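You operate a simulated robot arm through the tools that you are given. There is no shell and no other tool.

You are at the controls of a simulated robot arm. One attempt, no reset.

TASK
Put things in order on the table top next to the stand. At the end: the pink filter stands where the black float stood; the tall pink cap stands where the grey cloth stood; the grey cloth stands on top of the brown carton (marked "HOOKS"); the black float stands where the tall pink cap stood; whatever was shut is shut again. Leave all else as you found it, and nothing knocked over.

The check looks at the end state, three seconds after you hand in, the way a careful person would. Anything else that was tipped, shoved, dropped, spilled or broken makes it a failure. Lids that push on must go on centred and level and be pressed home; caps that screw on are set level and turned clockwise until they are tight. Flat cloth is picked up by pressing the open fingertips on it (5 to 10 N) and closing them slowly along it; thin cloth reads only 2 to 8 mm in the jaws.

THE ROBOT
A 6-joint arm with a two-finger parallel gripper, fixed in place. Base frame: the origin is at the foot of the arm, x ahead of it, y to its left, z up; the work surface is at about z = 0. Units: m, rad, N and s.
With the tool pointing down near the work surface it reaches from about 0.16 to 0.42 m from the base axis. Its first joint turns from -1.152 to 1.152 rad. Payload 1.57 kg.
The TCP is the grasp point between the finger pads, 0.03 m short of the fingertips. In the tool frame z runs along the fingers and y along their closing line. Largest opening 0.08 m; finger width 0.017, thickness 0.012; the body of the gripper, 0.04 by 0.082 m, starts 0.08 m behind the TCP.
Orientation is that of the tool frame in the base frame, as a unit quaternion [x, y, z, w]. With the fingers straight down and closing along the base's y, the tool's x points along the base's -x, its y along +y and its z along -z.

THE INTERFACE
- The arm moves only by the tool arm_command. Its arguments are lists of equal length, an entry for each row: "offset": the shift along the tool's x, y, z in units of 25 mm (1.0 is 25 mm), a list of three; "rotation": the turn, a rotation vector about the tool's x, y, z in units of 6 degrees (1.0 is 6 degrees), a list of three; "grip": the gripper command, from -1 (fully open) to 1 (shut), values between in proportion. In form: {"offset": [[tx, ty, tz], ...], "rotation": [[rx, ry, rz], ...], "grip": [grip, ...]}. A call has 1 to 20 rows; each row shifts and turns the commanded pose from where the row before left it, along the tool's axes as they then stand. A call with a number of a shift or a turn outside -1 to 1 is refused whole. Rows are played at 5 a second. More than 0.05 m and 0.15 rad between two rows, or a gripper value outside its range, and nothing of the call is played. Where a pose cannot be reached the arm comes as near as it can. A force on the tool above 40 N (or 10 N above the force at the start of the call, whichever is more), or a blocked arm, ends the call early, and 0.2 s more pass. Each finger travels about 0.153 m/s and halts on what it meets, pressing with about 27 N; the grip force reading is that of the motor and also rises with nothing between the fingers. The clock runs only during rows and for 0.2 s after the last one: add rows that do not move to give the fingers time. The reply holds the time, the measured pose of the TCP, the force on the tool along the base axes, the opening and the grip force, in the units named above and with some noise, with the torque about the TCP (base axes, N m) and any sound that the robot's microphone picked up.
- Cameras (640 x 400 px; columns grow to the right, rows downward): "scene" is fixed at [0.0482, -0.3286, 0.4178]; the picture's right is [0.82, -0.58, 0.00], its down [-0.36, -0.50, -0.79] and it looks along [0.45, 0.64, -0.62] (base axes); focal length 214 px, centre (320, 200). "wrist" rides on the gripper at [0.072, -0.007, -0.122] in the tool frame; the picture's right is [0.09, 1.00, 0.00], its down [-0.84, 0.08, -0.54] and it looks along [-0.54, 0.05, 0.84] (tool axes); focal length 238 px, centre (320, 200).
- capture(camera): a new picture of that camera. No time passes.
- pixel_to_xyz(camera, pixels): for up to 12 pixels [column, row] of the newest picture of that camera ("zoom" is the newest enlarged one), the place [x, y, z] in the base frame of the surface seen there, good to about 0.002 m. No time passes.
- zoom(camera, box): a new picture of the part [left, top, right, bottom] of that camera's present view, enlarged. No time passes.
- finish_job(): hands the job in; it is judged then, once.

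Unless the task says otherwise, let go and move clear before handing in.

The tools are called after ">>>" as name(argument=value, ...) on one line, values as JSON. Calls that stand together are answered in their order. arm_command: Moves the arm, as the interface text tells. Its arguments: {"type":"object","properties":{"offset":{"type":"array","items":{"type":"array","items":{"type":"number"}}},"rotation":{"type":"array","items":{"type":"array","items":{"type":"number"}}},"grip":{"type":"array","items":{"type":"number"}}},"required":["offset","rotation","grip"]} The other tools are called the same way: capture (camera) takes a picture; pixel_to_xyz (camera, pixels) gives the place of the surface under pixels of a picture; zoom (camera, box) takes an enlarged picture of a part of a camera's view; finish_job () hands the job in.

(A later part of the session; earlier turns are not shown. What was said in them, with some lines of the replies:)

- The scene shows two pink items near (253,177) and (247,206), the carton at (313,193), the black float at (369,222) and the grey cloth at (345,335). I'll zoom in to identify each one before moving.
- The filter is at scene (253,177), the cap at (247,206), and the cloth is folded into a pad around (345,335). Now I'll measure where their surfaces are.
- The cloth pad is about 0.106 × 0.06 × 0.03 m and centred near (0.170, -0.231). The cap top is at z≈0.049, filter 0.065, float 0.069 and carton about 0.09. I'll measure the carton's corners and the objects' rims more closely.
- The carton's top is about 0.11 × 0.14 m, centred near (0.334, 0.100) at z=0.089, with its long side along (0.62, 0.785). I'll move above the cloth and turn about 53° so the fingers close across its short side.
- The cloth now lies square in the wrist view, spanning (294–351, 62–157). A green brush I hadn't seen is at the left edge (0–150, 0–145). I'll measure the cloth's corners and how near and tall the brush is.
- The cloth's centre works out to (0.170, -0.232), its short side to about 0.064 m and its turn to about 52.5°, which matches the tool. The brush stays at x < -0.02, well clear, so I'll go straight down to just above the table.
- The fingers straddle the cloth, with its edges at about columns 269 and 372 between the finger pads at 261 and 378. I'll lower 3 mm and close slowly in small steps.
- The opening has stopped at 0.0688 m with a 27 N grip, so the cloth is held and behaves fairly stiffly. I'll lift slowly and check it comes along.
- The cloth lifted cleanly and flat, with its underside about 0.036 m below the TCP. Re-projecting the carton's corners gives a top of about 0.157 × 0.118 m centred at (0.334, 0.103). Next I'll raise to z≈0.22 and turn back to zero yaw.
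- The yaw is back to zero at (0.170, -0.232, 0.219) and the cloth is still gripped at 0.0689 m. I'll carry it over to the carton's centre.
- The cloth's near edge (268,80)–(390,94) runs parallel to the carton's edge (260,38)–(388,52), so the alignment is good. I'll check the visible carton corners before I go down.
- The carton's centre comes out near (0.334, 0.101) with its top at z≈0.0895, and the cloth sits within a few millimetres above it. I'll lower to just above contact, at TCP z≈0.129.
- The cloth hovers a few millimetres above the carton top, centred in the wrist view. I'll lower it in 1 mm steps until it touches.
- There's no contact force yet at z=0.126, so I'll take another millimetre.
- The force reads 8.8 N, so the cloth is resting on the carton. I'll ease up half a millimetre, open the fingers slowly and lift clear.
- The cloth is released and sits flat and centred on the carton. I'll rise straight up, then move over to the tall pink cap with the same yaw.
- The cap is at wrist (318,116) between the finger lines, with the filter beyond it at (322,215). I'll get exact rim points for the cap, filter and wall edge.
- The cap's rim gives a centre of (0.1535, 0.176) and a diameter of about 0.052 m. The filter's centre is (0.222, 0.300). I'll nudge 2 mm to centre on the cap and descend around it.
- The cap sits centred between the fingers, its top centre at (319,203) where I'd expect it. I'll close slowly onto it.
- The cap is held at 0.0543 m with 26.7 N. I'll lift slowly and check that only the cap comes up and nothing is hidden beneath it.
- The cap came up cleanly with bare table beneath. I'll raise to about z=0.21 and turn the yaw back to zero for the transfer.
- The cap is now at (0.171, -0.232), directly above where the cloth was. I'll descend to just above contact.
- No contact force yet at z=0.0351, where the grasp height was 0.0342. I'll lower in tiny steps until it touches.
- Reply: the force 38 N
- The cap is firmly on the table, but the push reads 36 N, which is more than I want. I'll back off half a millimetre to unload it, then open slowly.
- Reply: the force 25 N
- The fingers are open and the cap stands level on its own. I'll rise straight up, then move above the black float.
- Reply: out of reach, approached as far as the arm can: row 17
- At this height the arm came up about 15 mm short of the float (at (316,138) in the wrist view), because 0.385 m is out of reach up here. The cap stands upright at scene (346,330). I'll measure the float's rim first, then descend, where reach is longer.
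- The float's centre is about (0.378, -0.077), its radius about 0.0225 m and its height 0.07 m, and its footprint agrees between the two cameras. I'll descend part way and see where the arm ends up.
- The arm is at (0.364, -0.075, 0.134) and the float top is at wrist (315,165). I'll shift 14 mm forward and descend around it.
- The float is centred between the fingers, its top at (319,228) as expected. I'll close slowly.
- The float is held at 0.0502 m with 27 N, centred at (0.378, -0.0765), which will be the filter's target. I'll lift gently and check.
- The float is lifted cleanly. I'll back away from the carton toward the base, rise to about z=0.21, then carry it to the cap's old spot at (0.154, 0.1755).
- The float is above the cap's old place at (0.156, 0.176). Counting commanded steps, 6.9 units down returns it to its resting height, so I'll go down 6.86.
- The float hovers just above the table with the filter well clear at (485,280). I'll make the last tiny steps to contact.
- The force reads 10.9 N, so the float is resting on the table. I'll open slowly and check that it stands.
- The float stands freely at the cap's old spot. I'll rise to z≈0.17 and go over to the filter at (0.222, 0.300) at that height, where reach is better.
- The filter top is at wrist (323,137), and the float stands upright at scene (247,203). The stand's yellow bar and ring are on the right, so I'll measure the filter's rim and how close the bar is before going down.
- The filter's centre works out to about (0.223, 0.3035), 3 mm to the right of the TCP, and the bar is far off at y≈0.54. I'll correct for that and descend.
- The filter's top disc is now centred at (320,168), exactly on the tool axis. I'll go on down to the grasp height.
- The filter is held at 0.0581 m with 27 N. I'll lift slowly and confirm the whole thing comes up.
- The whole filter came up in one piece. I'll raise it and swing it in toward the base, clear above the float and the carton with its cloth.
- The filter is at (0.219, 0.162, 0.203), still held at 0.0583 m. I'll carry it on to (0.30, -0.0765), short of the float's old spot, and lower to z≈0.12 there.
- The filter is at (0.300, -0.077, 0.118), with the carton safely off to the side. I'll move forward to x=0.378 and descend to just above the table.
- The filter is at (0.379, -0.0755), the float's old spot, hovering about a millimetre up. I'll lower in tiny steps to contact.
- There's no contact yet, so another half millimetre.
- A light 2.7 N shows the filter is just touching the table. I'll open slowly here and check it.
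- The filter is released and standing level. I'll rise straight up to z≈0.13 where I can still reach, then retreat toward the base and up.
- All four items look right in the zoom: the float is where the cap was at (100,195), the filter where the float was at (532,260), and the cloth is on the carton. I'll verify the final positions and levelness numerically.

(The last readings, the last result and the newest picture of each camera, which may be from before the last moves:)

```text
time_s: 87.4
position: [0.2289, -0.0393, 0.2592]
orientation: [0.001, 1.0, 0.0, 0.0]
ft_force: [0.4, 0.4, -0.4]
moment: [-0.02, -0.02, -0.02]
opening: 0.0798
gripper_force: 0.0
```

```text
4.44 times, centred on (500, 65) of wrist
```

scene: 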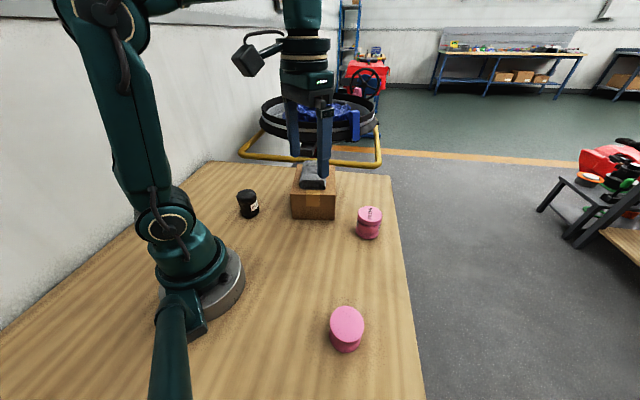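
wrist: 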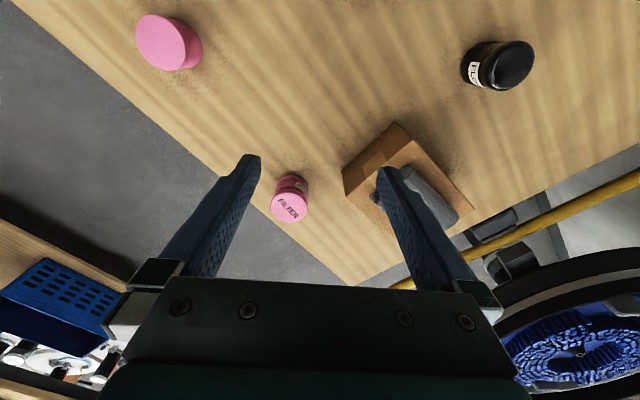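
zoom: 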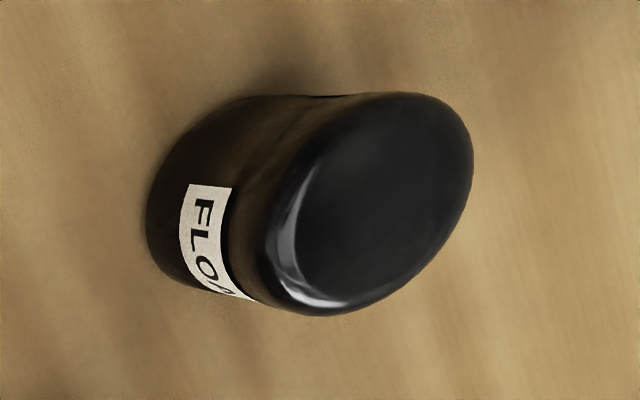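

The tops are level: filter at z≈0.065, float at about 0.070 and cap at about 0.049. Their centres, (0.379, -0.076), (0.154, 0.175) and (0.171, -0.230), match the target places within a few millimetres. The cloth lies flat on the carton, the gripper is open and well clear, and nothing had to be opened, so I'm handing in.

>>> finish_job()

```text
The job is handed in.
```

The job is handed in, and everything looked right in the last pictures before that. I haven't seen the result of the check.

| Item | Now stands at (x, y) | Where that is |
|---|---|---|
| Pink filter | (0.379, -0.076) | where the black float stood |
| Tall pink cap | (0.171, -0.230) | where the grey cloth stood |
| Black float | (0.154, 0.175) | where the tall pink cap stood |
| Grey cloth | on the carton, near its centre | flat on top of the brown "HOOKS" carton |

Each of the first three is within about 3 mm of its target, as measured by the cameras, and their tops read level. Nothing had to be opened, so there was nothing to shut again.

When I set the cap down, the force briefly reached 36 N. I eased off before letting go, and the cap still stands upright and level.

I saw nothing else moved or knocked over, and the gripper is open and well clear.
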